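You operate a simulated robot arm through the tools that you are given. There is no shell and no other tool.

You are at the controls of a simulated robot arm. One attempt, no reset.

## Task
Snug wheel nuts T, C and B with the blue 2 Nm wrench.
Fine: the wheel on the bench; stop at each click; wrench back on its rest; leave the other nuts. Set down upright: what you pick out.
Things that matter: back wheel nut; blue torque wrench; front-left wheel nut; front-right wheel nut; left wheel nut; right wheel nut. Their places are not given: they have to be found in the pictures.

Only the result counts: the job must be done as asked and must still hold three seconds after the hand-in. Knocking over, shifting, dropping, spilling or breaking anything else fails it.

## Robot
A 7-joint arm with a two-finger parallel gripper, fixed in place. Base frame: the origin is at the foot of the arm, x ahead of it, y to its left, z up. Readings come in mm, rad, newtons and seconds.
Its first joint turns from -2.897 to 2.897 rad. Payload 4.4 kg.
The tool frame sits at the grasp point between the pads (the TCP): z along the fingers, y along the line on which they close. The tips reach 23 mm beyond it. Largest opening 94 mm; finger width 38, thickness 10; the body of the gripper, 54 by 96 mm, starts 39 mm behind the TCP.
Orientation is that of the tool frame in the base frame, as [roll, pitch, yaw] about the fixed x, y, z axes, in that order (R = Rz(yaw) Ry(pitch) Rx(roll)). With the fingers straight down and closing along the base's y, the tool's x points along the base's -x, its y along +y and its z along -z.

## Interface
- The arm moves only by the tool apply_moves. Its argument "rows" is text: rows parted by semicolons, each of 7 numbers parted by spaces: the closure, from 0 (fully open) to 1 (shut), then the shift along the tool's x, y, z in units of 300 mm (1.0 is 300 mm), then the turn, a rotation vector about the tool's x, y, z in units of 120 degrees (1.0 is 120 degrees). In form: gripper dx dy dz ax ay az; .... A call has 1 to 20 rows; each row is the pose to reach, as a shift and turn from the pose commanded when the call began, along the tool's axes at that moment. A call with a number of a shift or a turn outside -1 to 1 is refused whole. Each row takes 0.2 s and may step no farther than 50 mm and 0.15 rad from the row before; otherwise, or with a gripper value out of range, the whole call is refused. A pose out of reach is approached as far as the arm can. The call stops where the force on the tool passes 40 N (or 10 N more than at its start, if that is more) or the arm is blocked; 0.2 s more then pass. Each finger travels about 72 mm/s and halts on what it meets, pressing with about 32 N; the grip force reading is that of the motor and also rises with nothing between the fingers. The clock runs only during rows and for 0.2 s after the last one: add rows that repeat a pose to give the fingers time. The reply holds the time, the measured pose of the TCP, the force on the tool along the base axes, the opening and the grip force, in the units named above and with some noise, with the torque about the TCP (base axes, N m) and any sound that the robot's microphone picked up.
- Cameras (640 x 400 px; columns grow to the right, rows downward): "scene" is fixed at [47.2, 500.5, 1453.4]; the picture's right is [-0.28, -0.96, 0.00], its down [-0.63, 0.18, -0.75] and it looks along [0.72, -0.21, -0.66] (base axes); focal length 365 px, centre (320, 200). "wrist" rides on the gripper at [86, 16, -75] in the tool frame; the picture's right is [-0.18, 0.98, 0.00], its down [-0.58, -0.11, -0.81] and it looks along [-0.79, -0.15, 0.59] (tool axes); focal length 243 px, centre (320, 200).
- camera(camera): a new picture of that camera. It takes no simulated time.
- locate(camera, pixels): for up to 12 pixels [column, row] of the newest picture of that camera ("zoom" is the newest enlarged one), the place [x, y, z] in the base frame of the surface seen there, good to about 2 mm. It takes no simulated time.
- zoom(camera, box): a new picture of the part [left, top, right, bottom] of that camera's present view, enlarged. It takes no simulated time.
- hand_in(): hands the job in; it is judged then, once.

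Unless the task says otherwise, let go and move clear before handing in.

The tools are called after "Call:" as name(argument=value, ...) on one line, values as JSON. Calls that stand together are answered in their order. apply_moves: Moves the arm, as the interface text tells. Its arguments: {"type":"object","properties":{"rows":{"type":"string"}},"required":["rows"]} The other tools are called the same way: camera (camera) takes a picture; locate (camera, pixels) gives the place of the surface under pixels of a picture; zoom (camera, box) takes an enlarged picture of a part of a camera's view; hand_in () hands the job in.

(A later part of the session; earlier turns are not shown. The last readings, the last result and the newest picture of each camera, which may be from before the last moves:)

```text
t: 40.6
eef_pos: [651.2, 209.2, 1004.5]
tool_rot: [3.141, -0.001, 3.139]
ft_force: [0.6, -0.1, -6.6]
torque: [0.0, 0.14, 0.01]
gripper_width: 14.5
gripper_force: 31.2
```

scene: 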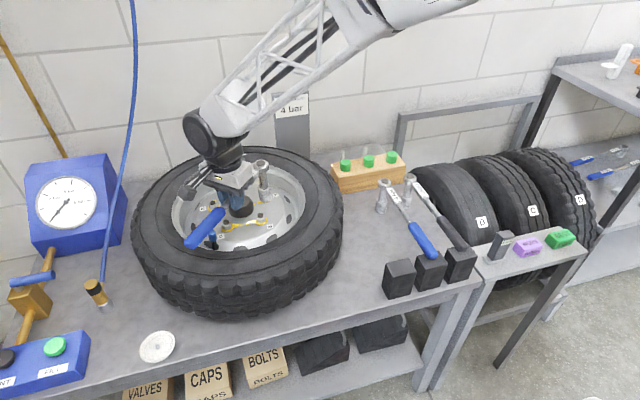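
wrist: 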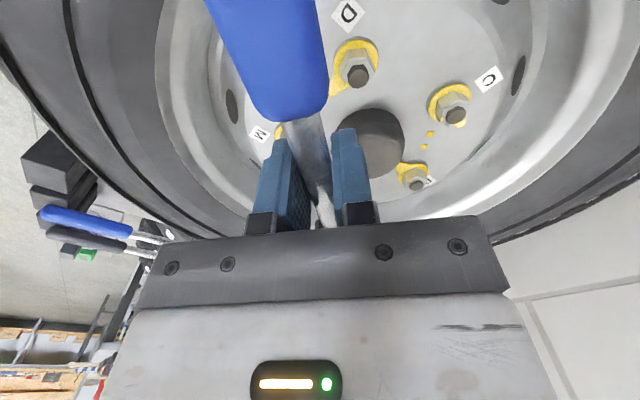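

T has about 8–10° left to its mark. I'll continue to the rest lane at y≈177 and descend to just above the rest.

Call:
apply_moves(rows="1 0 -0.06 0 0 0 0; 1 0.001 -0.1075 0.05 0 0 0; 1 0.001 -0.1075 0.18 0 0 0; 1 0.001 -0.1075 0.33 0 0 0; 1 0.001 -0.1075 0.47 0 0 0; 1 0.001 -0.1075 0.58 0 0 0; 1 0.001 -0.1075 0.63 0 0 0; 1 0.001 -0.1075 0.63 0 0 0; 1 0.001 -0.1075 0.63 0 0 0")

Call:
zoom(camera="scene", box=[340, 140, 460, 310])

Call:
camera(camera="wrist")

```text
t: 42.6
eef_pos: [651.5, 178.6, 817.4]
tool_rot: [3.141, 0.002, 3.141]
ft_force: [0.0, -0.2, -5.5]
torque: [-0.04, 0.15, -0.02]
gripper_width: 14.7
gripper_force: 31.9
```

```text
2.35 times, centred on (400, 225) of scene
```

zoom: 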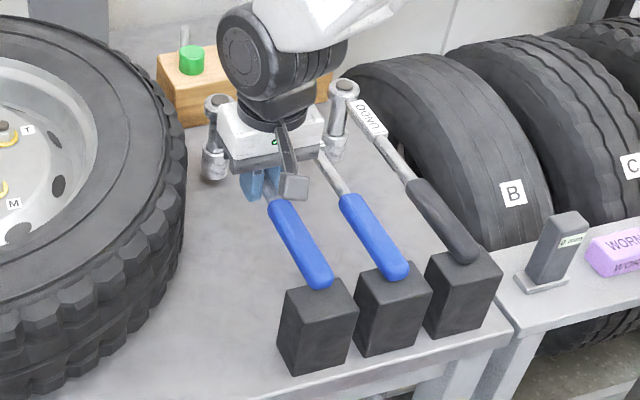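

```text
taken
```

wrist: 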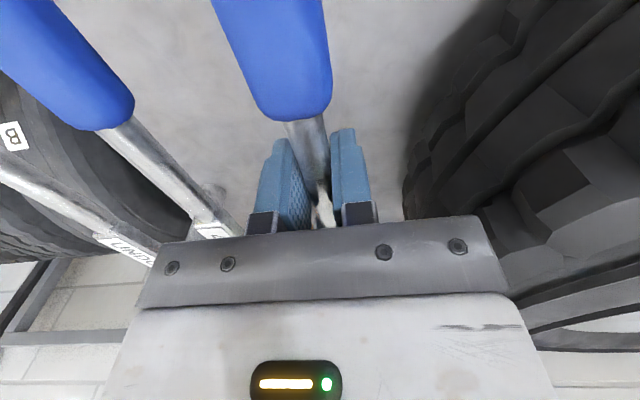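

I'll check the head and socket alignment (roll) before setting it down.

Call:
zoom(camera="scene", box=[350, 165, 410, 225])

Call:
apply_moves(rows="1 0 0 0 0 0 0")

```text
6.67 times, centred on (380, 195) of scene
```

zoom: 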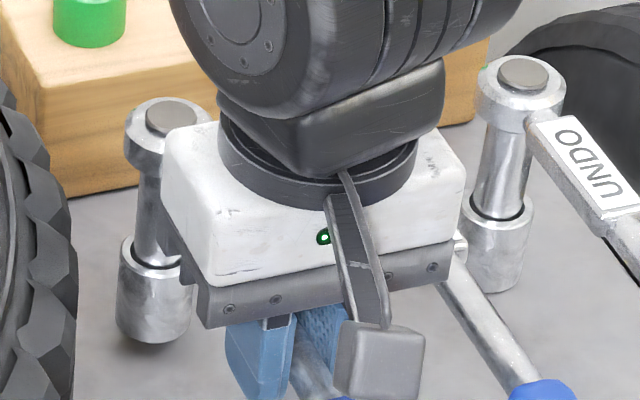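

```text
t: 43.0
eef_pos: [651.6, 177.6, 816.1]
tool_rot: [-3.141, 0.001, -3.141]
ft_force: [0.1, 0.5, -6.2]
torque: [0.01, 0.14, 0.03]
gripper_width: 14.5
gripper_force: 32.0
```

It looks upright. I'll lower gently onto the rest.

Call:
apply_moves(rows="1 0.002 -0.002 0.012 0 0 0; 1 0.002 -0.002 0.024 0 0 0; 1 0.002 -0.002 0.032 0 0 0; 1 0.002 -0.002 0.032 0 0 0")

Call:
apply_moves(rows="1 0 0 0.006 0 0 0; 1 0 0 0.011 0 0 0; 1 0 0 0.011 0 0 0")

```text
t: 44.0
eef_pos: [651.2, 178.0, 807.4]
tool_rot: [3.141, -0.001, -3.141]
ft_force: [1.0, 1.1, -6.5]
torque: [0.01, 0.16, 0.02]
gripper_width: 14.5
gripper_force: 31.8
```

```text
t: 44.8
eef_pos: [651.3, 177.3, 803.2]
tool_rot: [3.142, 0.002, 3.14]
ft_force: [-5.3, 1.2, 32.6]
torque: [-0.02, 0.0, 0.2]
gripper_width: 14.7
gripper_force: 31.8
```

It's seated, reading +32 N. I'll ease up about 1 mm and open.

Call:
apply_moves(rows="1 0 0 -0.003 0 0 0; 1 0 0 -0.003 0 0 0")

Call:
apply_moves(rows="0.5 0 0 0 0 0 0; 0.5 0 0 0 0 0 0; 0.5 0 0 0 0 0 0")

Call:
camera(camera="wrist")

Call:
zoom(camera="scene", box=[340, 160, 460, 310])

```text
t: 45.4
eef_pos: [651.4, 176.2, 803.4]
tool_rot: [3.141, 0.003, 3.14]
ft_force: [10.4, 8.3, 17.7]
torque: [0.1, -0.3, 0.03]
gripper_width: 14.5
gripper_force: 32.3
```

```text
t: 46.2
eef_pos: [651.0, 176.5, 803.4]
tool_rot: [-3.141, 0.0, -3.141]
ft_force: [0.5, 0.8, 0.5]
torque: [-0.01, -0.01, -0.02]
gripper_width: 47.1
gripper_force: 0.1
```

```text
taken
```

wrist: 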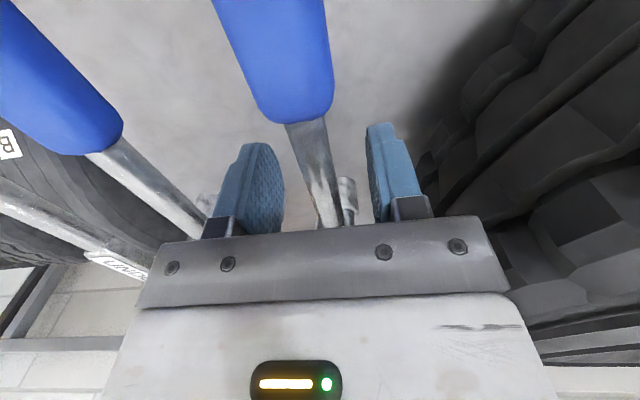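

```text
2.67 times, centred on (400, 235) of scene
```

zoom: 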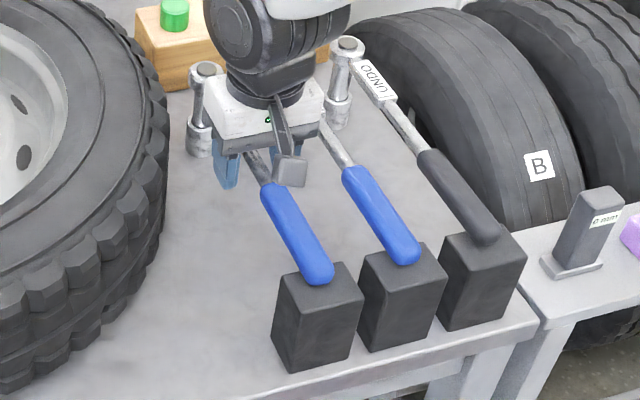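

The wrench sits properly on its rest. I'll slide back along the handle to x≈580 for the new grip and close.

Call:
apply_moves(rows="0.5 0.06 0.002 0 0 0 0; 0.5 0.15 0.002 0 0 0 0; 0.5 0.22 0.002 0 0 0 0; 0.5 0.2367 0.002 0.004 0 0 0; 0.5 0.2367 0.002 0.004 0 0 0")

Call:
camera(camera="wrist")

```text
t: 47.4
eef_pos: [580.0, 177.9, 802.3]
tool_rot: [3.141, 0.0, 3.141]
ft_force: [-0.5, -0.5, -0.2]
torque: [-0.02, 0.01, 0.02]
gripper_width: 46.8
gripper_force: 0.0
```

```text
taken
```

wrist: 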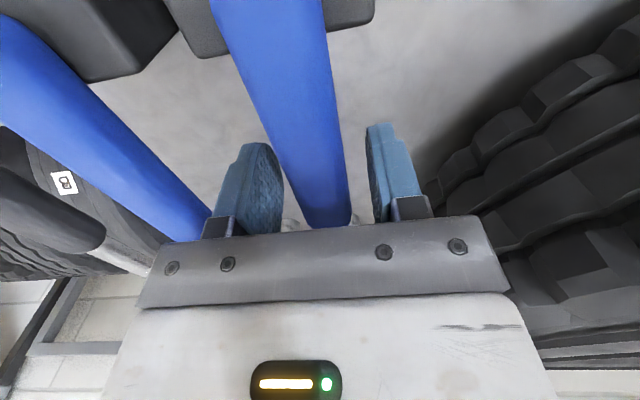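

The handle lies between the fingers. I'll close and do a small test lift.

Call:
apply_moves(rows="1 0 0 0.004 0 0 0; 1 0 0 0.004 0 0 0; 1 0 0 0.004 0 0 0; 1 0 0 0.004 0 0 0")

Call:
apply_moves(rows="1 0 0 -0.01 0 0 0; 1 0 0 -0.03 0 0 0; 1 0 0 -0.03 0 0 0; 1 0 0 -0.03 0 0 0")

Call:
zoom(camera="scene", box=[340, 160, 460, 310])

Call:
camera(camera="wrist")

```text
t: 48.4
eef_pos: [580.8, 177.5, 801.9]
tool_rot: [3.14, 0.001, -3.141]
ft_force: [-8.7, -3.2, 18.2]
torque: [0.07, 0.23, 0.64]
gripper_width: 26.0
gripper_force: 32.1
```

```text
t: 49.4
eef_pos: [579.5, 178.8, 811.2]
tool_rot: [3.141, -0.001, 3.14]
ft_force: [0.8, 0.2, -6.3]
torque: [0.02, 0.56, 0.02]
gripper_width: 26.0
gripper_force: 31.9
```

```text
2.67 times, centred on (400, 235) of scene
```

zoom: 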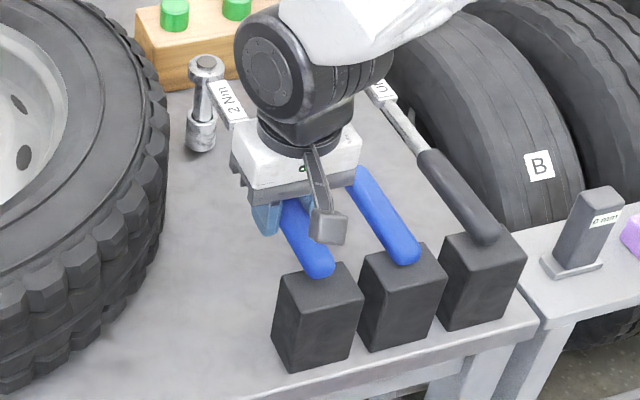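

```text
taken
```

wrist: 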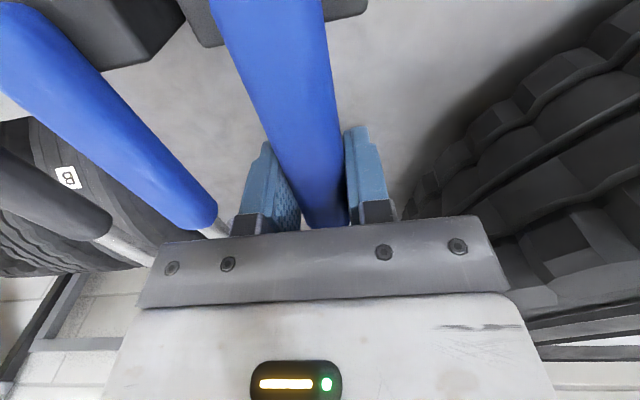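

The wrench is lifted, with 0.56 Nm of pitch torque carried. I'll check for sag by measuring the head and handle heights.

Call:
zoom(camera="scene", box=[350, 165, 410, 225])

```text
6.67 times, centred on (380, 195) of scene
```

zoom: 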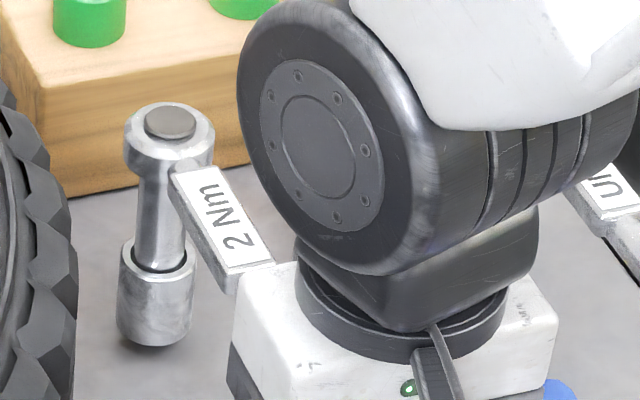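

Call:
locate(camera="zoom", pixels=[[170, 122], [155, 315], [155, 338], [205, 190], [250, 260], [120, 290], [192, 290], [160, 250], [128, 140], [210, 140]])

Call:
locate(camera="scene", pixels=[[404, 250], [398, 240]])

```text
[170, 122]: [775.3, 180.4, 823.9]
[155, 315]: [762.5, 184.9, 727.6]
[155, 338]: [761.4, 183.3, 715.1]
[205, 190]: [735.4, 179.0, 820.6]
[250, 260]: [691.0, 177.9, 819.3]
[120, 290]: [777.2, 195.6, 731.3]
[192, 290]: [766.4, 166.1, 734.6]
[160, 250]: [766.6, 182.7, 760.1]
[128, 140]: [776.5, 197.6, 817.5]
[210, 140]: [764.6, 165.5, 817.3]
```

```text
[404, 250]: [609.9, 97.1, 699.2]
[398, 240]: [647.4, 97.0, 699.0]
```

There's no sag: head top is 823.9 after a 9 mm lift. The socket is at about TCP +(195.3, +2). I'll raise it, then travel toward T, where the socket should re-engage at yaw ≈140°.

Call:
apply_moves(rows="1 0 0 -0.06 0 0 0; 1 0 0 -0.15 0 0 0; 1 0 0 -0.26 0 0 0; 1 0 0 -0.37 0 0 0; 1 0 0 -0.48 0 0 0; 1 0 0 -0.58 0 0 0; 1 0 0 -0.64 0 0 0; 1 0 0 -0.64 0 0 0")

Call:
apply_moves(rows="1 -0.01 0.06 0 0 0 0; 1 -0.03 0.16 0 0 0 0; 1 -0.05 0.28 0 0 0 0; 1 -0.06 0.4 0 0 0 0; 1 -0.08 0.52 0 0 0 0; 1 -0.1 0.64 0 0 0 0; 1 -0.12 0.76 0 0 0 0; 1 -0.14 0.86 0 0 0 0; 1 -0.163 0.92 0 0 0 0; 1 -0.163 0.94 0 0 0 0; 1 -0.163 0.94 0 0 0 0")

Call:
camera(camera="scene")

```text
t: 51.2
eef_pos: [579.7, 177.9, 1003.0]
tool_rot: [3.141, 0.0, -3.141]
ft_force: [0.3, -0.6, -5.4]
torque: [0.0, 0.57, 0.02]
gripper_width: 25.9
gripper_force: 31.5
```

```text
t: 53.6
eef_pos: [628.7, 460.8, 1001.7]
tool_rot: [3.141, 0.0, -3.141]
ft_force: [-0.1, -0.7, -6.6]
torque: [0.01, 0.58, 0.01]
gripper_width: 25.9
gripper_force: 31.8
```

```text
taken
```

scene: 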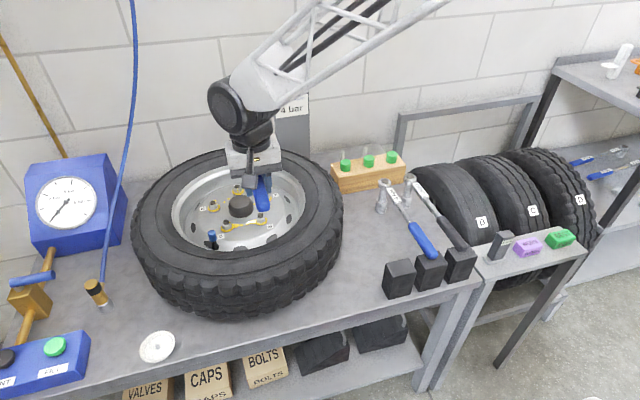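

Still holding level. I'll move the last 97 mm in +y and rotate the tool 40° clockwise to yaw 140°.

Call:
apply_moves(rows="1 0 0.04 0 0 0 0.03; 1 0 0.1 0 0 0 0.08; 1 0 0.16 0 0 0 0.14; 1 0 0.22 0 0 0 0.2; 1 0 0.27 0 0 0 0.26; 1 0 0.31 0 0 0 0.31; 1 0 0.3247 0 0 0 0.3333; 1 0 0.3247 0 0 0 0.3333; 1 0 0.3247 0 0 0 0.3333")

Call:
zoom(camera="scene", box=[190, 120, 310, 220])

Call:
apply_moves(rows="1 0 0 0 0 0 0")

```text
t: 55.6
eef_pos: [628.6, 554.9, 1000.8]
tool_rot: [3.14, 0.0, 2.442]
ft_force: [0.3, 0.1, -5.3]
torque: [0.33, 0.4, 0.0]
gripper_width: 25.8
gripper_force: 32.0
```

```text
4.00 times, centred on (250, 170) of scene
```

zoom: 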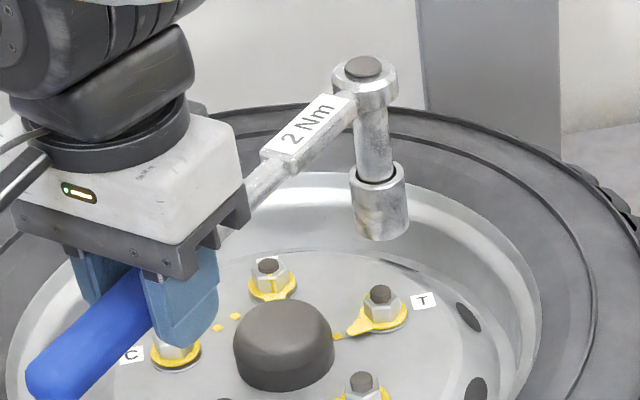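

```text
t: 56.0
eef_pos: [628.0, 556.3, 1001.8]
tool_rot: [3.142, -0.002, 2.442]
ft_force: [0.1, 0.0, -6.8]
torque: [0.36, 0.46, -0.04]
gripper_width: 25.8
gripper_force: 31.9
```

The head is now clearly visible at (365,70), with the socket at (380,200) and T beneath it. I'll locate the socket axis against the nut directly.

Call:
locate(camera="zoom", pixels=[[364, 66], [352, 200], [409, 200], [380, 236], [380, 200], [381, 292], [333, 80], [397, 80], [350, 190], [407, 186]])

```text
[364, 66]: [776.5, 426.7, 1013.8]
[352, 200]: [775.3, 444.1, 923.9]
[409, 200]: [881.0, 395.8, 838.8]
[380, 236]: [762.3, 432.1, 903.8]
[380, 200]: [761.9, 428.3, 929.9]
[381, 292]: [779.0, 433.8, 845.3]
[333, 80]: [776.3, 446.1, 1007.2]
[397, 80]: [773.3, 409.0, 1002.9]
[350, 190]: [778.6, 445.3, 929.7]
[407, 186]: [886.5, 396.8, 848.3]
```

The socket axis reads about (777.5, 429.5) against T at (779.3, 434), so I'll shift roughly (+1.2,+3.8) mm. Then I'll lower 40 mm and measure again.

Call:
apply_moves(rows="1 0.0051 0.0123 0.04 0 0 0; 1 0.0051 0.0123 0.09 0 0 0; 1 0.0051 0.0123 0.13 0 0 0; 1 0.0051 0.0123 0.14 0 0 0; 1 0.0051 0.0123 0.14 0 0 0; 1 0.0051 0.0123 0.14 0 0 0")

Call:
zoom(camera="scene", box=[235, 140, 295, 205])

```text
t: 57.4
eef_pos: [630.7, 559.6, 959.6]
tool_rot: [3.141, 0.0, 2.443]
ft_force: [-0.5, -0.2, -5.8]
torque: [0.39, 0.43, -0.03]
gripper_width: 25.9
gripper_force: 31.8
```

```text
6.15 times, centred on (265, 172) of scene
```

zoom: 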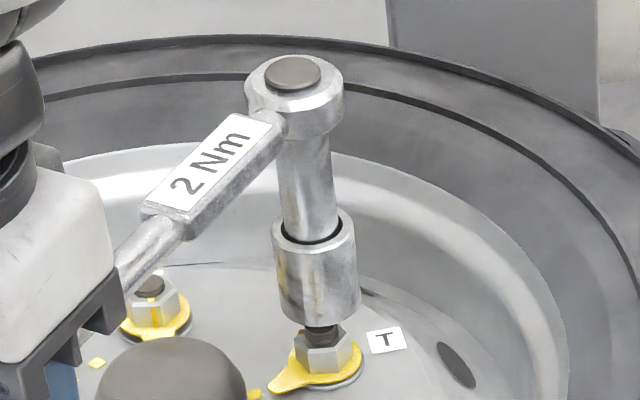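

In the zoom the socket bottom centre (~320,313) lines up in column with the stud (322,335). I'll check the depth direction with locate.

Call:
locate(camera="zoom", pixels=[[292, 72], [318, 315], [316, 290], [276, 270], [356, 262], [322, 330], [300, 385]])

Call:
apply_moves(rows="1 0 0 0 0 0 0")

```text
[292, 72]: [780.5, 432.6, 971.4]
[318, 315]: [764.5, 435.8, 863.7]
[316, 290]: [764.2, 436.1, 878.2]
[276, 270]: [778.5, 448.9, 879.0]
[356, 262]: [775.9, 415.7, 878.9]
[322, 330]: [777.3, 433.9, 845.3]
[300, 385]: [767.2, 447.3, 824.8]
```

```text
t: 57.8
eef_pos: [630.5, 561.7, 959.8]
tool_rot: [3.141, 0.001, 2.444]
ft_force: [1.1, 0.6, -6.0]
torque: [0.35, 0.44, 0.0]
gripper_width: 25.6
gripper_force: 32.2
```

The socket axis is about (780, 433.5), within about 1 mm of T. I'll lower further with a tiny correction, watching force.

Call:
apply_moves(rows="1 0.0025 0 0.012 0 0 0; 1 0.0025 0 0.025 0 0 0; 1 0.0025 0 0.037 0 0 0; 1 0.0025 0 0.047 0 0 0; 1 0.0025 0 0.047 0 0 0")

Call:
apply_moves(rows="1 0 0 0.005 0 0 0; 1 0 0 0.01 0 0 0; 1 0 0 0.01 0 0 0")

```text
t: 59.0
eef_pos: [631.2, 562.1, 945.2]
tool_rot: [3.141, -0.001, 2.445]
ft_force: [1.1, -0.6, -6.8]
torque: [0.37, 0.46, 0.01]
gripper_width: 26.1
gripper_force: 32.1
```

```text
t: 59.8
eef_pos: [629.5, 560.8, 942.8]
tool_rot: [-3.14, 0.002, 2.443]
ft_force: [-0.2, -0.1, -7.1]
torque: [0.35, 0.45, 0.0]
gripper_width: 26.1
gripper_force: 31.7
```

Call:
apply_moves(rows="1 0 0 0.004 0 0 0; 1 0 0 0.008 0 0 0; 1 0 0 0.008 0 0 0")

Call:
apply_moves(rows="1 0 0 0.004 0 0 0; 1 0 0 0.008 0 0 0; 1 0 0 0.008 0 0 0")

```text
t: 60.6
eef_pos: [628.7, 561.2, 941.9]
tool_rot: [-3.141, 0.0, 2.444]
ft_force: [1.8, 1.1, -0.3]
torque: [-0.21, -0.63, 0.42]
gripper_width: 25.8
gripper_force: 32.3
```

```text
t: 61.4
eef_pos: [630.3, 560.6, 937.1]
tool_rot: [3.141, 0.0, 2.444]
ft_force: [3.3, 3.2, -4.5]
torque: [0.54, -0.07, 0.87]
gripper_width: 26.1
gripper_force: 31.8
```

After brief contact the socket dropped over the nut to z=937, with a small side force toward (+,+). I'll shift about 1 mm that way and continue down.

Call:
apply_moves(rows="1 0 0.003 0.002 0 0 0; 1 0 0.004 0.006 0 0 0; 1 0 0.004 0.01 0 0 0; 1 0 0.004 0.01 0 0 0")

Call:
apply_moves(rows="1 0 0 0.005 0 0 0; 1 0 0 0.01 0 0 0; 1 0 0 0.01 0 0 0")

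```text
t: 62.4
eef_pos: [630.5, 562.0, 934.6]
tool_rot: [-3.141, -0.001, 2.442]
ft_force: [0.6, 0.9, -6.8]
torque: [0.38, 0.42, -0.02]
gripper_width: 25.9
gripper_force: 32.1
```

```text
t: 63.2
eef_pos: [630.3, 562.0, 931.9]
tool_rot: [3.141, 0.001, 2.443]
ft_force: [0.3, -0.1, -6.0]
torque: [0.4, 0.41, 0.0]
gripper_width: 25.8
gripper_force: 31.9
```

It's sliding freely, with side forces gone. I'll do the last 3.5 mm.

Call:
apply_moves(rows="1 0 0 0.006 0 0 0; 1 0 0 0.012 0 0 0; 1 0 0 0.012 0 0 0")

Call:
zoom(camera="scene", box=[230, 145, 290, 215])

```text
t: 64.0
eef_pos: [631.6, 562.1, 928.1]
tool_rot: [-3.14, 0.0, 2.444]
ft_force: [-0.5, 0.0, -6.7]
torque: [0.37, 0.45, -0.01]
gripper_width: 25.7
gripper_force: 31.8
```

```text
5.71 times, centred on (260, 180) of scene
```

zoom: 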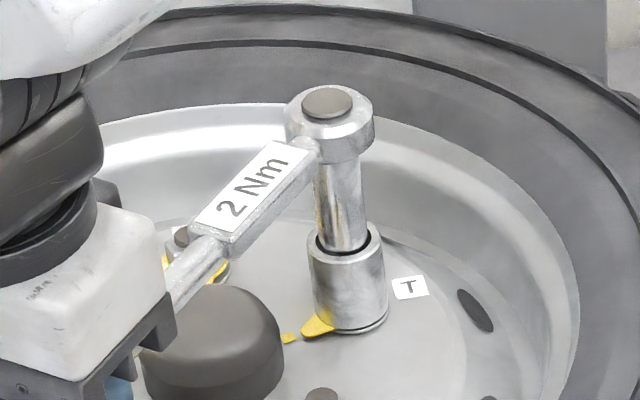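

The socket is seated on T at TCP (630.8,562), radius 196 mm. I'll turn clockwise about the nut, 3° at a time.

Call:
apply_moves(rows="1 -0.0001 0.0114 0 0 0 0.008333; 1 -0.0004 0.0228 0 0 0 0.016667; 1 -0.0009 0.0342 0 0 0 0.025; 1 -0.0009 0.0342 0 0 0 0.025")

Call:
apply_moves(rows="1 -0.0001 0.0114 0 0 0 0.008333; 1 -0.0004 0.0228 0 0 0 0.016667; 1 -0.0004 0.0228 0 0 0 0.016667")

```text
t: 65.0
eef_pos: [636.2, 570.0, 927.5]
tool_rot: [-3.141, 0.0, 2.391]
ft_force: [13.3, -7.3, -5.0]
torque: [-0.48, -1.09, 0.86]
gripper_width: 25.7
gripper_force: 32.1
```

```text
t: 65.8
eef_pos: [641.5, 574.6, 927.6]
tool_rot: [3.142, 0.0, 2.356]
ft_force: [1.0, -1.3, -5.2]
torque: [0.14, 0.15, 1.43]
gripper_width: 26.0
gripper_force: 32.3
```

Torque is 1.43 Nm at yaw 135° with small side forces, so the handle carries more couple than the bar did. I'll continue in 1° steps.

Call:
apply_moves(rows="1 -0.00005 0.0057 0 0 0 0.004167; 1 -0.0001 0.0114 0 0 0 0.008333; 1 -0.0001 0.0114 0 0 0 0.008333")

Call:
apply_moves(rows="1 -0.00005 0.0057 0 0 0 0.004167; 1 -0.0001 0.0114 0 0 0 0.008333; 1 -0.0001 0.0114 0 0 0 0.008333")

```text
t: 66.6
eef_pos: [643.5, 576.7, 927.1]
tool_rot: [-3.14, 0.0, 2.336]
ft_force: [-0.8, 0.2, -6.5]
torque: [0.44, 0.42, 1.46]
gripper_width: 26.1
gripper_force: 32.0
```

```text
t: 67.4
eef_pos: [646.4, 579.2, 928.4]
tool_rot: [3.14, 0.001, 2.319]
ft_force: [0.3, -1.8, -5.1]
torque: [0.12, 0.33, 1.26]
gripper_width: 26.2
gripper_force: 31.8
```

The couple is around 1.3–1.45 Nm with about 1 N of tangential resistance. I'll check the wrench's attitude on the nut.

Call:
zoom(camera="scene", box=[230, 145, 290, 215])

Call:
camera(camera="wrist")

```text
5.71 times, centred on (260, 180) of scene
```

zoom: 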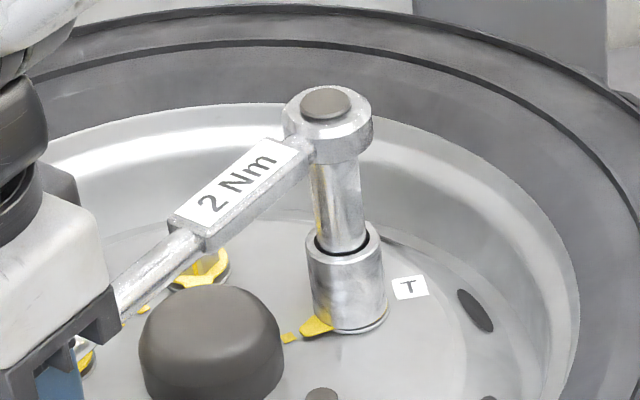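

```text
taken
```

wrist: 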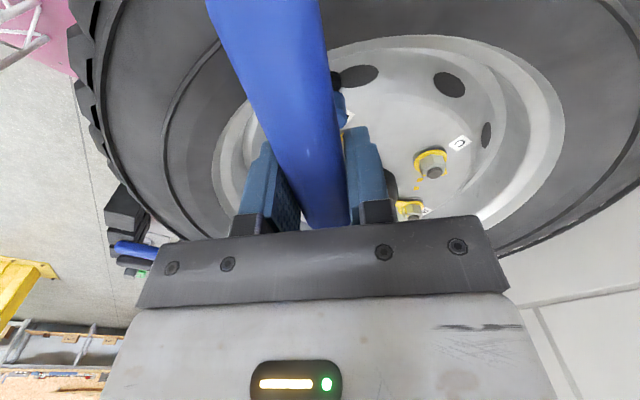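

The extension is upright. I'll continue 1° at a time with a slight tangential lead, checking for the click after each call.

Call:
apply_moves(rows="1 -0.00005 0.007 0 0 0 0.004167; 1 -0.0001 0.014 0 0 0 0.008333; 1 -0.0001 0.014 0 0 0 0.008333")

```text
t: 68.2
eef_pos: [650.8, 582.6, 928.3]
tool_rot: [3.141, 0.0, 2.303]
ft_force: [0.3, -3.7, -6.4]
torque: [0.17, 0.48, 1.09]
gripper_width: 25.9
gripper_force: 32.2
```

Total nut torque is about 1.5 Nm (1.09 couple plus 0.43 from the side force). I'll take another 1° step.

Call:
apply_moves(rows="1 -0.00005 0.006 0 0 0 0.004167; 1 -0.0001 0.012 0 0 0 0.008333; 1 -0.0001 0.012 0 0 0 0.008333")

```text
t: 69.0
eef_pos: [652.9, 584.5, 928.2]
tool_rot: [3.141, -0.001, 2.285]
ft_force: [3.3, -6.6, -5.5]
torque: [-0.21, -0.03, 1.34]
gripper_width: 26.1
gripper_force: 31.9
```

Total is about 1.7 Nm, with a 7 N radial pull. I'll ease in 1 mm with another 1° step.

Call:
apply_moves(rows="1 -0.002 0.006 0 0 0 0.004167; 1 -0.003 0.012 0 0 0 0.008333; 1 -0.003 0.012 0 0 0 0.008333")

```text
t: 69.8
eef_pos: [656.5, 585.1, 927.9]
tool_rot: [3.14, 0.002, 2.27]
ft_force: [-2.8, -1.2, -6.3]
torque: [0.35, 0.65, 1.08]
gripper_width: 26.4
gripper_force: 32.4
```

Total is about 1.65 Nm with no click yet. I'll keep stepping.

Call:
apply_moves(rows="1 -0.00005 0.006 0 0 0 0.004167; 1 -0.0001 0.012 0 0 0 0.008333; 1 -0.0001 0.012 0 0 0 0.008333")

```text
t: 70.6
eef_pos: [659.4, 588.7, 928.5]
tool_rot: [-3.141, -0.001, 2.249]
ft_force: [-2.3, -1.6, -4.5]
torque: [0.18, 0.47, 1.12]
gripper_width: 26.1
gripper_force: 31.7
```

Call:
apply_moves(rows="1 -0.00005 0.006 0 0 0 0.004167; 1 -0.0001 0.012 0 0 0 0.008333; 1 -0.0001 0.012 0 0 0 0.008333")

Call:
zoom(camera="scene", box=[230, 145, 290, 215])

```text
t: 71.4
eef_pos: [660.6, 590.9, 928.4]
tool_rot: [-3.141, 0.0, 2.233]
ft_force: [-3.4, -4.0, -6.1]
torque: [0.2, 0.66, 0.96]
gripper_width: 26.1
gripper_force: 32.0
```

```text
5.71 times, centred on (260, 180) of scene
```

zoom: 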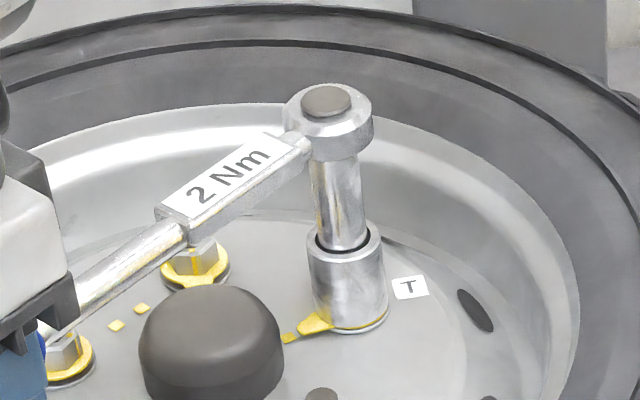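

Total is now about 1.95 Nm, very close to the click, and the pointer sits at the mark. I'll take half-degree steps.

Call:
apply_moves(rows="1 -0.00003 0.003 0 0 0 0.0021; 1 -0.00006 0.0065 0 0 0 0.004167; 1 -0.00006 0.0065 0 0 0 0.004167")

```text
t: 72.2
eef_pos: [662.9, 593.0, 928.4]
tool_rot: [-3.141, 0.0, 2.225]
ft_force: [-3.2, -3.8, -6.5]
torque: [0.21, 0.67, 0.95]
gripper_width: 25.9
gripper_force: 32.0
```

Call:
apply_moves(rows="1 -0.00003 0.003 0 0 0 0.0021; 1 -0.00006 0.0065 0 0 0 0.004167; 1 -0.00006 0.0065 0 0 0 0.004167")

```text
t: 73.0
eef_pos: [663.9, 593.6, 927.4]
tool_rot: [3.141, -0.001, 2.213]
ft_force: [-0.9, -1.1, -5.2]
torque: [0.24, 0.46, 1.35]
gripper_width: 25.9
gripper_force: 32.3
```

No click yet, and the load shifted back to couple (1.35 Nm). I'll continue in half-degree steps.

Call:
apply_moves(rows="1 -0.00003 0.003 0 0 0 0.0021; 1 -0.00006 0.0065 0 0 0 0.004167; 1 -0.00006 0.0065 0 0 0 0.004167")

```text
t: 73.8
eef_pos: [666.3, 593.6, 926.8]
tool_rot: [-3.141, -0.002, 2.207]
ft_force: [-4.1, -2.1, -5.8]
torque: [0.17, 0.62, 1.02]
gripper_width: 25.9
gripper_force: 31.8
```

Call:
apply_moves(rows="1 -0.00003 0.003 0 0 0 0.0021; 1 -0.00006 0.0065 0 0 0 0.004167; 1 -0.00006 0.0065 0 0 0 0.004167")

```text
t: 74.6
eef_pos: [666.4, 595.1, 928.1]
tool_rot: [-3.141, 0.001, 2.199]
ft_force: [-3.2, -1.8, -5.7]
torque: [0.25, 0.61, 1.08]
gripper_width: 25.9
gripper_force: 32.2
```

Call:
apply_moves(rows="1 -0.00003 0.003 0 0 0 0.0021; 1 -0.00006 0.0065 0 0 0 0.004167; 1 -0.00006 0.0065 0 0 0 0.004167")

Call:
zoom(camera="scene", box=[240, 155, 285, 210])

```text
t: 75.4
eef_pos: [669.0, 595.3, 928.3]
tool_rot: [-3.141, 0.0, 2.189]
ft_force: [-2.2, -2.9, -5.6]
torque: [0.1, 0.48, 1.19]
gripper_width: 26.1
gripper_force: 32.3
```

```text
7.27 times, centred on (262, 182) of scene
```

zoom: 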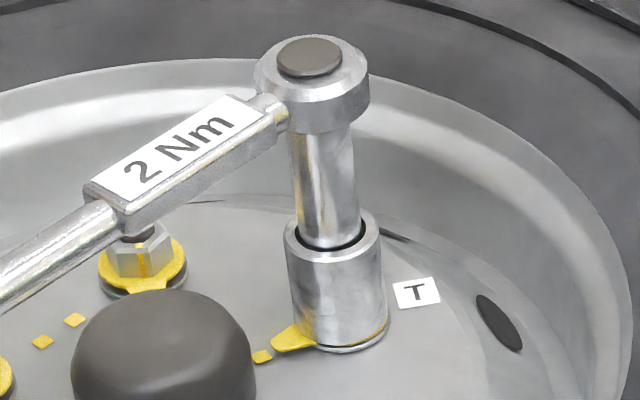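

The pointer tip at (280,342) nearly meets the mark at (262,356), and total torque is about 1.87 Nm. I'll continue.

Call:
apply_moves(rows="1 -0.00003 0.003 0 0 0 0.0021; 1 -0.00006 0.0065 0 0 0 0.004167; 1 -0.00006 0.0065 0 0 0 0.004167")

```text
t: 76.2
eef_pos: [670.7, 598.6, 928.8]
tool_rot: [3.142, -0.002, 2.18]
ft_force: [-1.1, -4.9, -7.4]
torque: [0.19, 0.61, 1.08]
gripper_width: 25.9
gripper_force: 32.0
```

Call:
apply_moves(rows="1 -0.00003 0.003 0 0 0 0.0021; 1 -0.00006 0.0065 0 0 0 0.004167; 1 -0.00006 0.0065 0 0 0 0.004167")

```text
t: 77.0
eef_pos: [671.8, 599.3, 928.9]
tool_rot: [-3.14, -0.001, 2.174]
ft_force: [-2.5, -6.8, -9.4]
torque: [0.37, 0.97, 0.6]
gripper_width: 25.7
gripper_force: 32.0
```

Total is about 1.76 Nm, now carried mostly as side force. I'll favour yaw in the next step.

Call:
apply_moves(rows="1 -0.00003 0.003 0 0 0 0.004; 1 -0.00006 0.0055 0 0 0 0.008; 1 -0.00006 0.0055 0 0 0 0.008")

```text
t: 77.8
eef_pos: [673.6, 598.8, 929.6]
tool_rot: [3.141, 0.0, 2.157]
ft_force: [0.2, 0.5, -6.7]
torque: [0.45, 0.31, 0.02]
gripper_width: 25.8
gripper_force: 31.2
```

Torque suddenly dropped to zero with no click reported. I'll look at the socket on the nut.

Call:
zoom(camera="scene", box=[240, 155, 285, 210])

Call:
camera(camera="wrist")

```text
7.27 times, centred on (262, 182) of scene
```

zoom: 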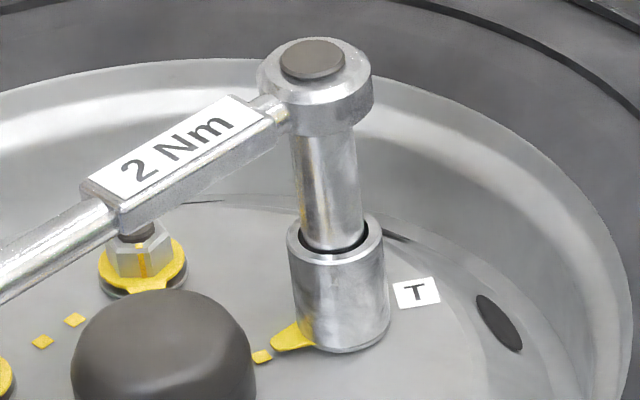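

```text
taken
```

wrist: 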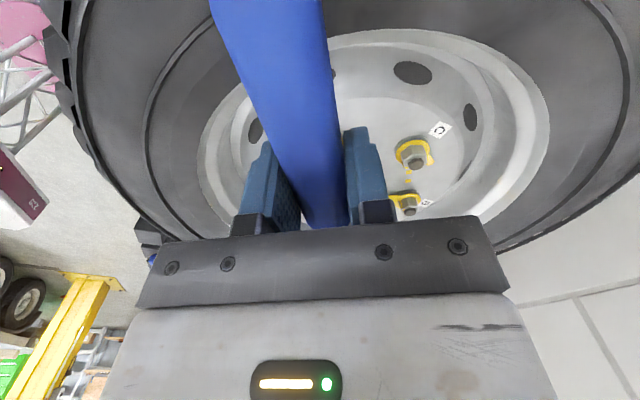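

The pointer hasn't visibly jumped and the socket still surrounds the nut. I'll try another 1° to see whether torque comes back.

Call:
apply_moves(rows="1 -0.00005 0.0057 0 0 0 0.004167; 1 -0.0001 0.0114 0 0 0 0.008333; 1 -0.0001 0.0114 0 0 0 0.008333")

```text
t: 78.6
eef_pos: [676.0, 601.0, 928.7]
tool_rot: [-3.141, 0.0, 2.136]
ft_force: [1.2, 1.0, -5.6]
torque: [0.4, 0.2, 0.12]
gripper_width: 25.9
gripper_force: 32.4
```

Still only 0.12 Nm. I'll measure the pointer and socket to judge whether the socket slipped on the nut.

Call:
zoom(camera="scene", box=[250, 180, 285, 210])

```text
13.33 times, centred on (268, 195) of scene
```

zoom: 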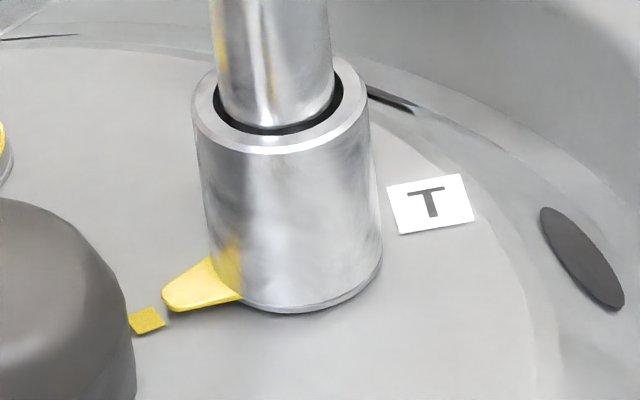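

Call:
locate(camera="zoom", pixels=[[170, 300], [200, 285], [147, 320], [295, 300], [290, 200], [205, 200], [372, 180], [205, 265], [379, 250]])

```text
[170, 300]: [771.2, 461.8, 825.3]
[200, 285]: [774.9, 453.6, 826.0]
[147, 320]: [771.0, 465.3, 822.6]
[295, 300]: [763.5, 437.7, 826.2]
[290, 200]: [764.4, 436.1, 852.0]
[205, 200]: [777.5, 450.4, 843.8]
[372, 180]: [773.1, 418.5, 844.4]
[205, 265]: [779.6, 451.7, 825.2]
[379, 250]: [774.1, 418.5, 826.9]
```

The pointer now reads about 105°, exactly at the mark (105°), and the socket is still down on the washer. Since torque well below 2 Nm can't turn the nut, I'll safely probe 2° more to see whether the drive re-engages.

Call:
apply_moves(rows="1 -0.0001 0.0114 0 0 0 0.008333; 1 -0.0004 0.0228 0 0 0 0.016667; 1 -0.0004 0.0228 0 0 0 0.016667")

```text
t: 79.4
eef_pos: [683.6, 605.4, 929.6]
tool_rot: [-3.14, 0.001, 2.102]
ft_force: [0.1, 0.2, -6.3]
torque: [0.49, 0.29, 0.07]
gripper_width: 25.9
gripper_force: 31.9
```

Still no load over 5° of travel. I'll look again to see whether the wrench itself is turning.

Call:
zoom(camera="scene", box=[200, 150, 290, 215])

Call:
camera(camera="wrist")

```text
6.15 times, centred on (245, 182) of scene
```

zoom: 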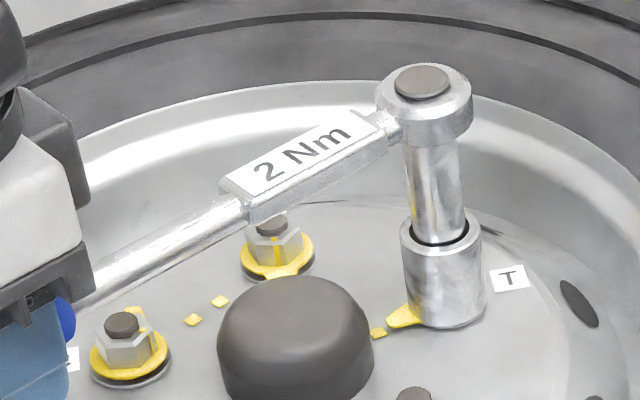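

```text
taken
```

wrist: 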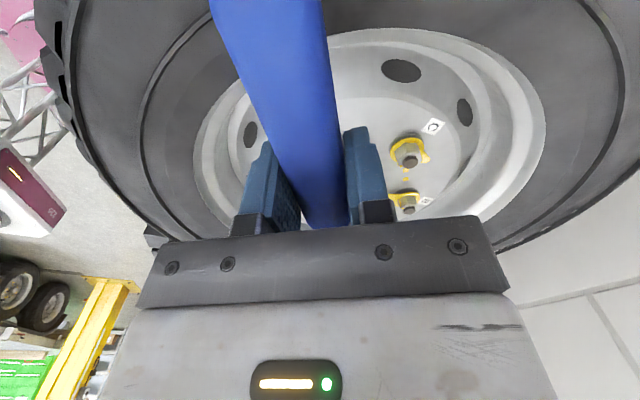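

The wrench swings freely while the pointer stays at the mark, so the drive was lost. I'll lift off and inspect T.

Call:
apply_moves(rows="1 0 0 -0.015 0 0 0; 1 0 0 -0.03 0 0 0; 1 0 0 -0.05 0 0 0; 1 0 0 -0.08 0 0 0; 1 0 0 -0.11 0 0 0; 1 0 0 -0.11 0 0 0")

Call:
zoom(camera="scene", box=[240, 150, 290, 210])

```text
t: 80.8
eef_pos: [682.5, 605.5, 960.0]
tool_rot: [-3.141, 0.001, 2.104]
ft_force: [-1.1, -0.1, -5.1]
torque: [0.49, 0.28, 0.01]
gripper_width: 25.8
gripper_force: 31.8
```

```text
6.67 times, centred on (265, 180) of scene
```

zoom: 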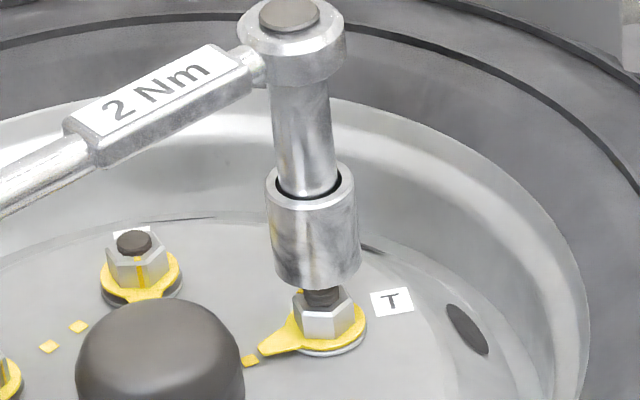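

Call:
zoom(camera="scene", box=[255, 185, 285, 210])

Call:
apply_moves(rows="1 0 0 0 0 0 0")

```text
16.00 times, centred on (270, 198) of scene
```

zoom: 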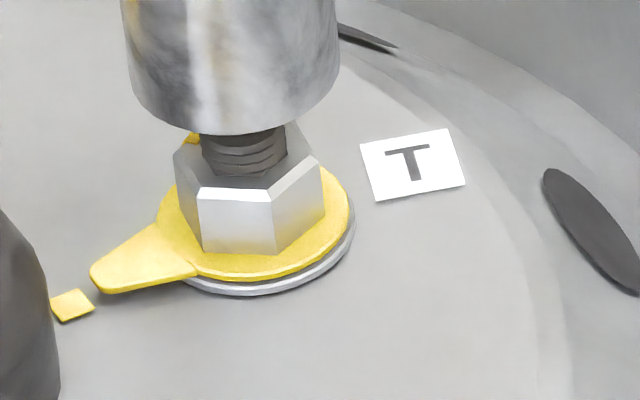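

```text
t: 81.2
eef_pos: [682.3, 604.3, 961.5]
tool_rot: [3.14, 0.0, 2.104]
ft_force: [-1.3, 0.3, -5.3]
torque: [0.48, 0.3, -0.03]
gripper_width: 25.7
gripper_force: 31.7
```

Call:
locate(camera="zoom", pixels=[[100, 280], [72, 305], [150, 260], [199, 195], [272, 195], [320, 170], [175, 155], [290, 125], [240, 145], [345, 210], [203, 245], [276, 250]])

```text
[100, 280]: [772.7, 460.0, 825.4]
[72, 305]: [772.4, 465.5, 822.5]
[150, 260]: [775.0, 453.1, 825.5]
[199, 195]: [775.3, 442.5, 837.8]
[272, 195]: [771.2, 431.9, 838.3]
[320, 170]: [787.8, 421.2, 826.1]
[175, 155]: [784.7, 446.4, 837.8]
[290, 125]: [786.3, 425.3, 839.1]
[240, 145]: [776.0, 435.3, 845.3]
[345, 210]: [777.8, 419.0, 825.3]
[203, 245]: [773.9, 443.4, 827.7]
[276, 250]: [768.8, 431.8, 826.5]
```

T's pointer (about 104°) now coincides with its mark (about 103°), but I heard no click, so I'm not sure of its state. I'll do B next to learn what a click looks like, then recheck T. Rising and swinging over to B at yaw 205°.

Call:
apply_moves(rows="1 0 0 -0.07 0 0 0; 1 0 0 -0.143 0 0 -0.03; 1 -0.03 -0.03 -0.143 0 0 -0.09; 1 -0.08 -0.07 -0.143 0 0 -0.15; 1 -0.13 -0.11 -0.143 0 0 -0.21; 1 -0.18 -0.16 -0.143 0 0 -0.27; 1 -0.23 -0.2 -0.143 0 0 -0.33; 1 -0.28 -0.24 -0.143 0 0 -0.39; 1 -0.33 -0.29 -0.143 0 0 -0.45; 1 -0.38 -0.33 -0.143 0 0 -0.51; 1 -0.42 -0.37 -0.143 0 0 -0.57; 1 -0.46 -0.4 -0.143 0 0 -0.63; 1 -0.474 -0.41 -0.143 0 0 -0.68; 1 -0.474 -0.41 -0.143 0 0 -0.7037; 1 -0.474 -0.41 -0.143 0 0 -0.7037; 1 -0.474 -0.41 -0.143 0 0 -0.7037")

Call:
camera(camera="scene")

Call:
camera(camera="wrist")

```text
t: 84.6
eef_pos: [648.5, 421.6, 1004.5]
tool_rot: [-3.14, -0.001, -2.705]
ft_force: [0.1, -0.6, -6.3]
torque: [-0.19, 0.53, 0.01]
gripper_width: 26.1
gripper_force: 32.2
```

```text
taken
```

scene: 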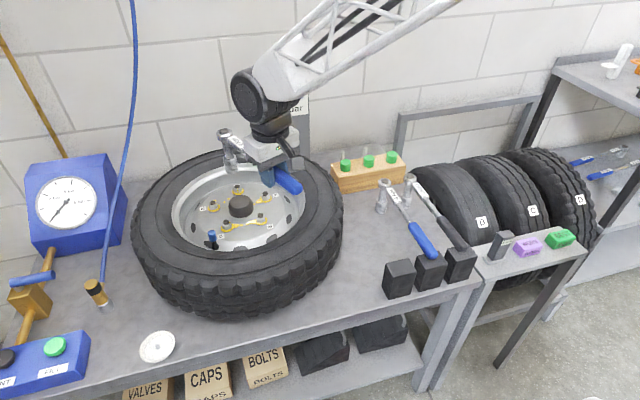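

```text
taken
```

wrist: 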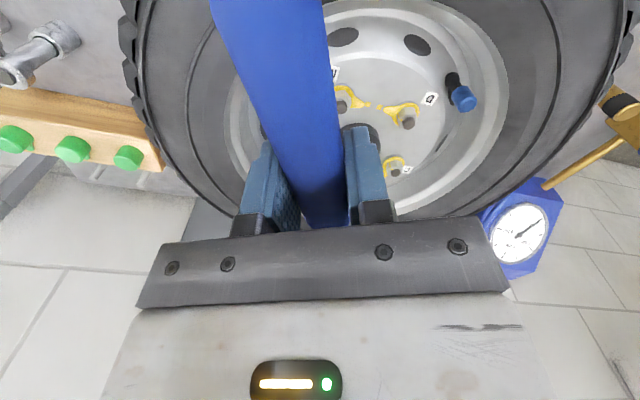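

The arm reached yaw 205°, and the head is visible at (228,140) above B. I'll zoom and locate the socket relative to B.

Call:
zoom(camera="scene", box=[200, 120, 280, 210])

Call:
apply_moves(rows="1 0 0 0 0 0 0")

```text
4.44 times, centred on (240, 165) of scene
```

zoom: 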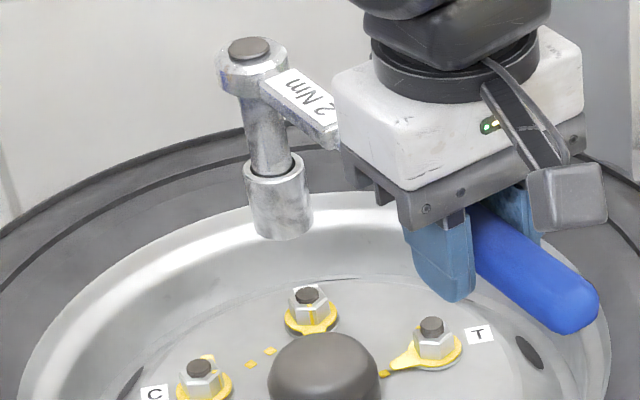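

```text
t: 85.0
eef_pos: [648.9, 420.9, 1005.1]
tool_rot: [3.141, 0.0, -2.707]
ft_force: [-0.9, 0.0, -5.4]
torque: [-0.25, 0.54, 0.01]
gripper_width: 26.0
gripper_force: 32.2
```

Call:
locate(camera="zoom", pixels=[[249, 46], [280, 210], [281, 230], [247, 205], [310, 200], [281, 190], [307, 294], [217, 65], [288, 65]])

```text
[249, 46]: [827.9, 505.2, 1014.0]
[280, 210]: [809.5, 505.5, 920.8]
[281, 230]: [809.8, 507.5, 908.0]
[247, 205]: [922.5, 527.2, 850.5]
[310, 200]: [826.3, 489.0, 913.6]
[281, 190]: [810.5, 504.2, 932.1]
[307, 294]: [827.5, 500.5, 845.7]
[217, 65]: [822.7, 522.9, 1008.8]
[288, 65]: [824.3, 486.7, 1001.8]
```

The socket axis is at about (827,505.2) against B at (828,500.3). I'll shift by (+1,-4.8) mm and lower 43 mm.

Call:
apply_moves(rows="1 0.0037 -0.0159 0.03 0 0 0; 1 0.0037 -0.0159 0.08 0 0 0; 1 0.0037 -0.0159 0.12 0 0 0; 1 0.0037 -0.0159 0.143 0 0 0; 1 0.0037 -0.0159 0.143 0 0 0; 1 0.0037 -0.0159 0.143 0 0 0")

Call:
zoom(camera="scene", box=[210, 130, 270, 200])

Call:
apply_moves(rows="1 0 0 0 0 0 0")

```text
t: 86.4
eef_pos: [650.2, 415.8, 961.4]
tool_rot: [-3.142, 0.001, -2.708]
ft_force: [0.5, -0.1, -5.7]
torque: [-0.23, 0.53, -0.02]
gripper_width: 25.9
gripper_force: 32.2
```

```text
5.71 times, centred on (240, 165) of scene
```

zoom: 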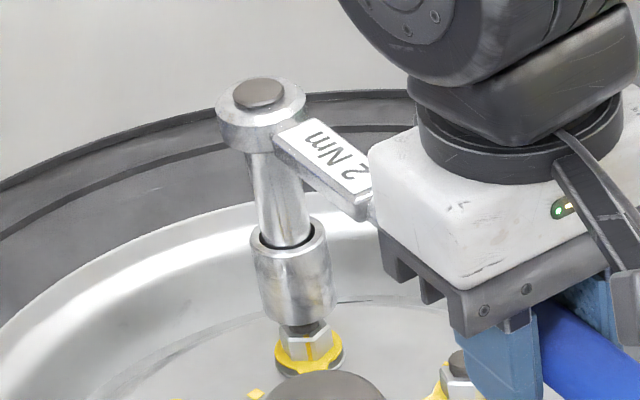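

```text
t: 86.8
eef_pos: [650.9, 415.5, 960.2]
tool_rot: [-3.141, -0.001, -2.709]
ft_force: [-0.2, -0.4, -6.2]
torque: [-0.3, 0.54, 0.0]
gripper_width: 26.0
gripper_force: 32.4
```

Call:
locate(camera="zoom", pixels=[[258, 93], [297, 300], [295, 280], [254, 260], [328, 250], [306, 330]])

```text
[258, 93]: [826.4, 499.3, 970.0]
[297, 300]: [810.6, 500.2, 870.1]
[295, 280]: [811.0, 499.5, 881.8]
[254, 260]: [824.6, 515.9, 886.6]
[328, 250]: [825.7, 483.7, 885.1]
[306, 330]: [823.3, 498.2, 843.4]
```

The socket axis is about (826.8,499.8), only around 1 mm short in x. I'll correct that and lower onto the nut.

Call:
apply_moves(rows="1 -0.0033 0 0.012 0 0 0; 1 -0.0033 0 0.025 0 0 0; 1 -0.0033 0 0.037 0 0 0; 1 -0.0033 0 0.05 0 0 0; 1 -0.0033 0 0.05 0 0 0")

Call:
apply_moves(rows="1 0 0 0.005 0 0 0; 1 0 0 0.01 0 0 0; 1 0 0 0.01 0 0 0")

Call:
apply_moves(rows="1 0 0 0.004 0 0 0; 1 0 0 0.008 0 0 0; 1 0 0 0.008 0 0 0")

```text
t: 88.0
eef_pos: [650.2, 415.6, 945.9]
tool_rot: [3.141, -0.001, -2.706]
ft_force: [-0.1, 0.2, -6.8]
torque: [-0.24, 0.52, -0.01]
gripper_width: 26.0
gripper_force: 31.7
```

```text
t: 88.8
eef_pos: [651.5, 416.7, 944.7]
tool_rot: [3.141, 0.0, -2.706]
ft_force: [1.8, 0.7, -2.6]
torque: [0.0, -0.26, -0.22]
gripper_width: 25.6
gripper_force: 31.7
```

```text
t: 89.6
eef_pos: [650.7, 416.9, 941.1]
tool_rot: [3.142, 0.002, -2.708]
ft_force: [12.0, 3.5, -2.4]
torque: [0.47, -1.41, -0.28]
gripper_width: 25.9
gripper_force: 32.1
```

The side force (12, 3.5) N says the socket should move outward along the bar. I'll back up 1 mm, shift 1.5 mm along tool -x, and continue.

Call:
apply_moves(rows="1 -0.002 0 -0.004 0 0 0; 1 -0.005 0.0005 -0.004 0 0 0; 1 -0.005 0.0005 0 0 0 0; 1 -0.005 0.0005 0 0 0 0")

Call:
apply_moves(rows="1 0 0 0.004 0 0 0; 1 0 0 0.008 0 0 0; 1 0 0 0.008 0 0 0")

```text
t: 90.6
eef_pos: [652.0, 417.5, 941.6]
tool_rot: [-3.141, -0.002, -2.708]
ft_force: [2.2, 0.0, -6.2]
torque: [-0.42, 0.47, -0.38]
gripper_width: 25.9
gripper_force: 32.3
```

```text
t: 91.4
eef_pos: [650.8, 417.4, 937.2]
tool_rot: [-3.141, -0.001, -2.707]
ft_force: [0.0, 0.2, -5.5]
torque: [-0.26, 0.49, 0.03]
gripper_width: 26.1
gripper_force: 32.4
```

Now it's in cleanly at z=937 with no side load. I'll lower the rest of the way.

Call:
apply_moves(rows="1 0 0 0.006 0 0 0; 1 0 0 0.012 0 0 0; 1 0 0 0.018 0 0 0; 1 0 0 0.018 0 0 0")

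Call:
apply_moves(rows="1 0 0 0.005 0 0 0; 1 0 0 0.01 0 0 0; 1 0 0 0.01 0 0 0")

Call:
apply_moves(rows="1 0 0 0.003 0 0 0; 1 0 0 0.003 0 0 0")

```text
t: 92.4
eef_pos: [651.7, 416.3, 934.4]
tool_rot: [-3.141, 0.0, -2.709]
ft_force: [2.4, -0.1, -6.8]
torque: [-0.3, 0.34, -0.26]
gripper_width: 25.6
gripper_force: 31.9
```

```text
t: 93.2
eef_pos: [651.3, 416.7, 930.1]
tool_rot: [-3.14, -0.001, -2.709]
ft_force: [1.4, 0.6, -6.2]
torque: [-0.24, 0.19, -0.3]
gripper_width: 25.7
gripper_force: 32.1
```

```text
t: 93.8
eef_pos: [651.1, 417.1, 928.1]
tool_rot: [-3.141, 0.0, -2.706]
ft_force: [3.7, -1.1, -4.3]
torque: [-0.24, -0.2, -0.56]
gripper_width: 26.1
gripper_force: 31.7
```

Seated on B at z≈928, reading essentially no nut torque. I'll start turning clockwise in 6° calls.

Call:
apply_moves(rows="1 -0.0004 0.02286 0 0 0 0.016667; 1 -0.0016 0.04569 0 0 0 0.03333; 1 -0.0036 0.06847 0 0 0 0.05; 1 -0.0036 0.06847 0 0 0 0.05")

Call:
apply_moves(rows="1 -0.0004 0.02286 0 0 0 0.016667; 1 -0.0016 0.04569 0 0 0 0.03333; 1 -0.0036 0.06847 0 0 0 0.05; 1 -0.0036 0.06847 0 0 0 0.05")

```text
t: 94.8
eef_pos: [643.5, 437.3, 928.2]
tool_rot: [-3.14, -0.001, -2.812]
ft_force: [-1.4, -0.9, -6.2]
torque: [-0.18, 0.56, -0.01]
gripper_width: 26.0
gripper_force: 32.4
```

```text
t: 95.8
eef_pos: [637.8, 456.6, 928.6]
tool_rot: [3.141, 0.0, -2.915]
ft_force: [0.1, 0.1, -5.4]
torque: [-0.11, 0.54, 0.0]
gripper_width: 25.9
gripper_force: 32.0
```

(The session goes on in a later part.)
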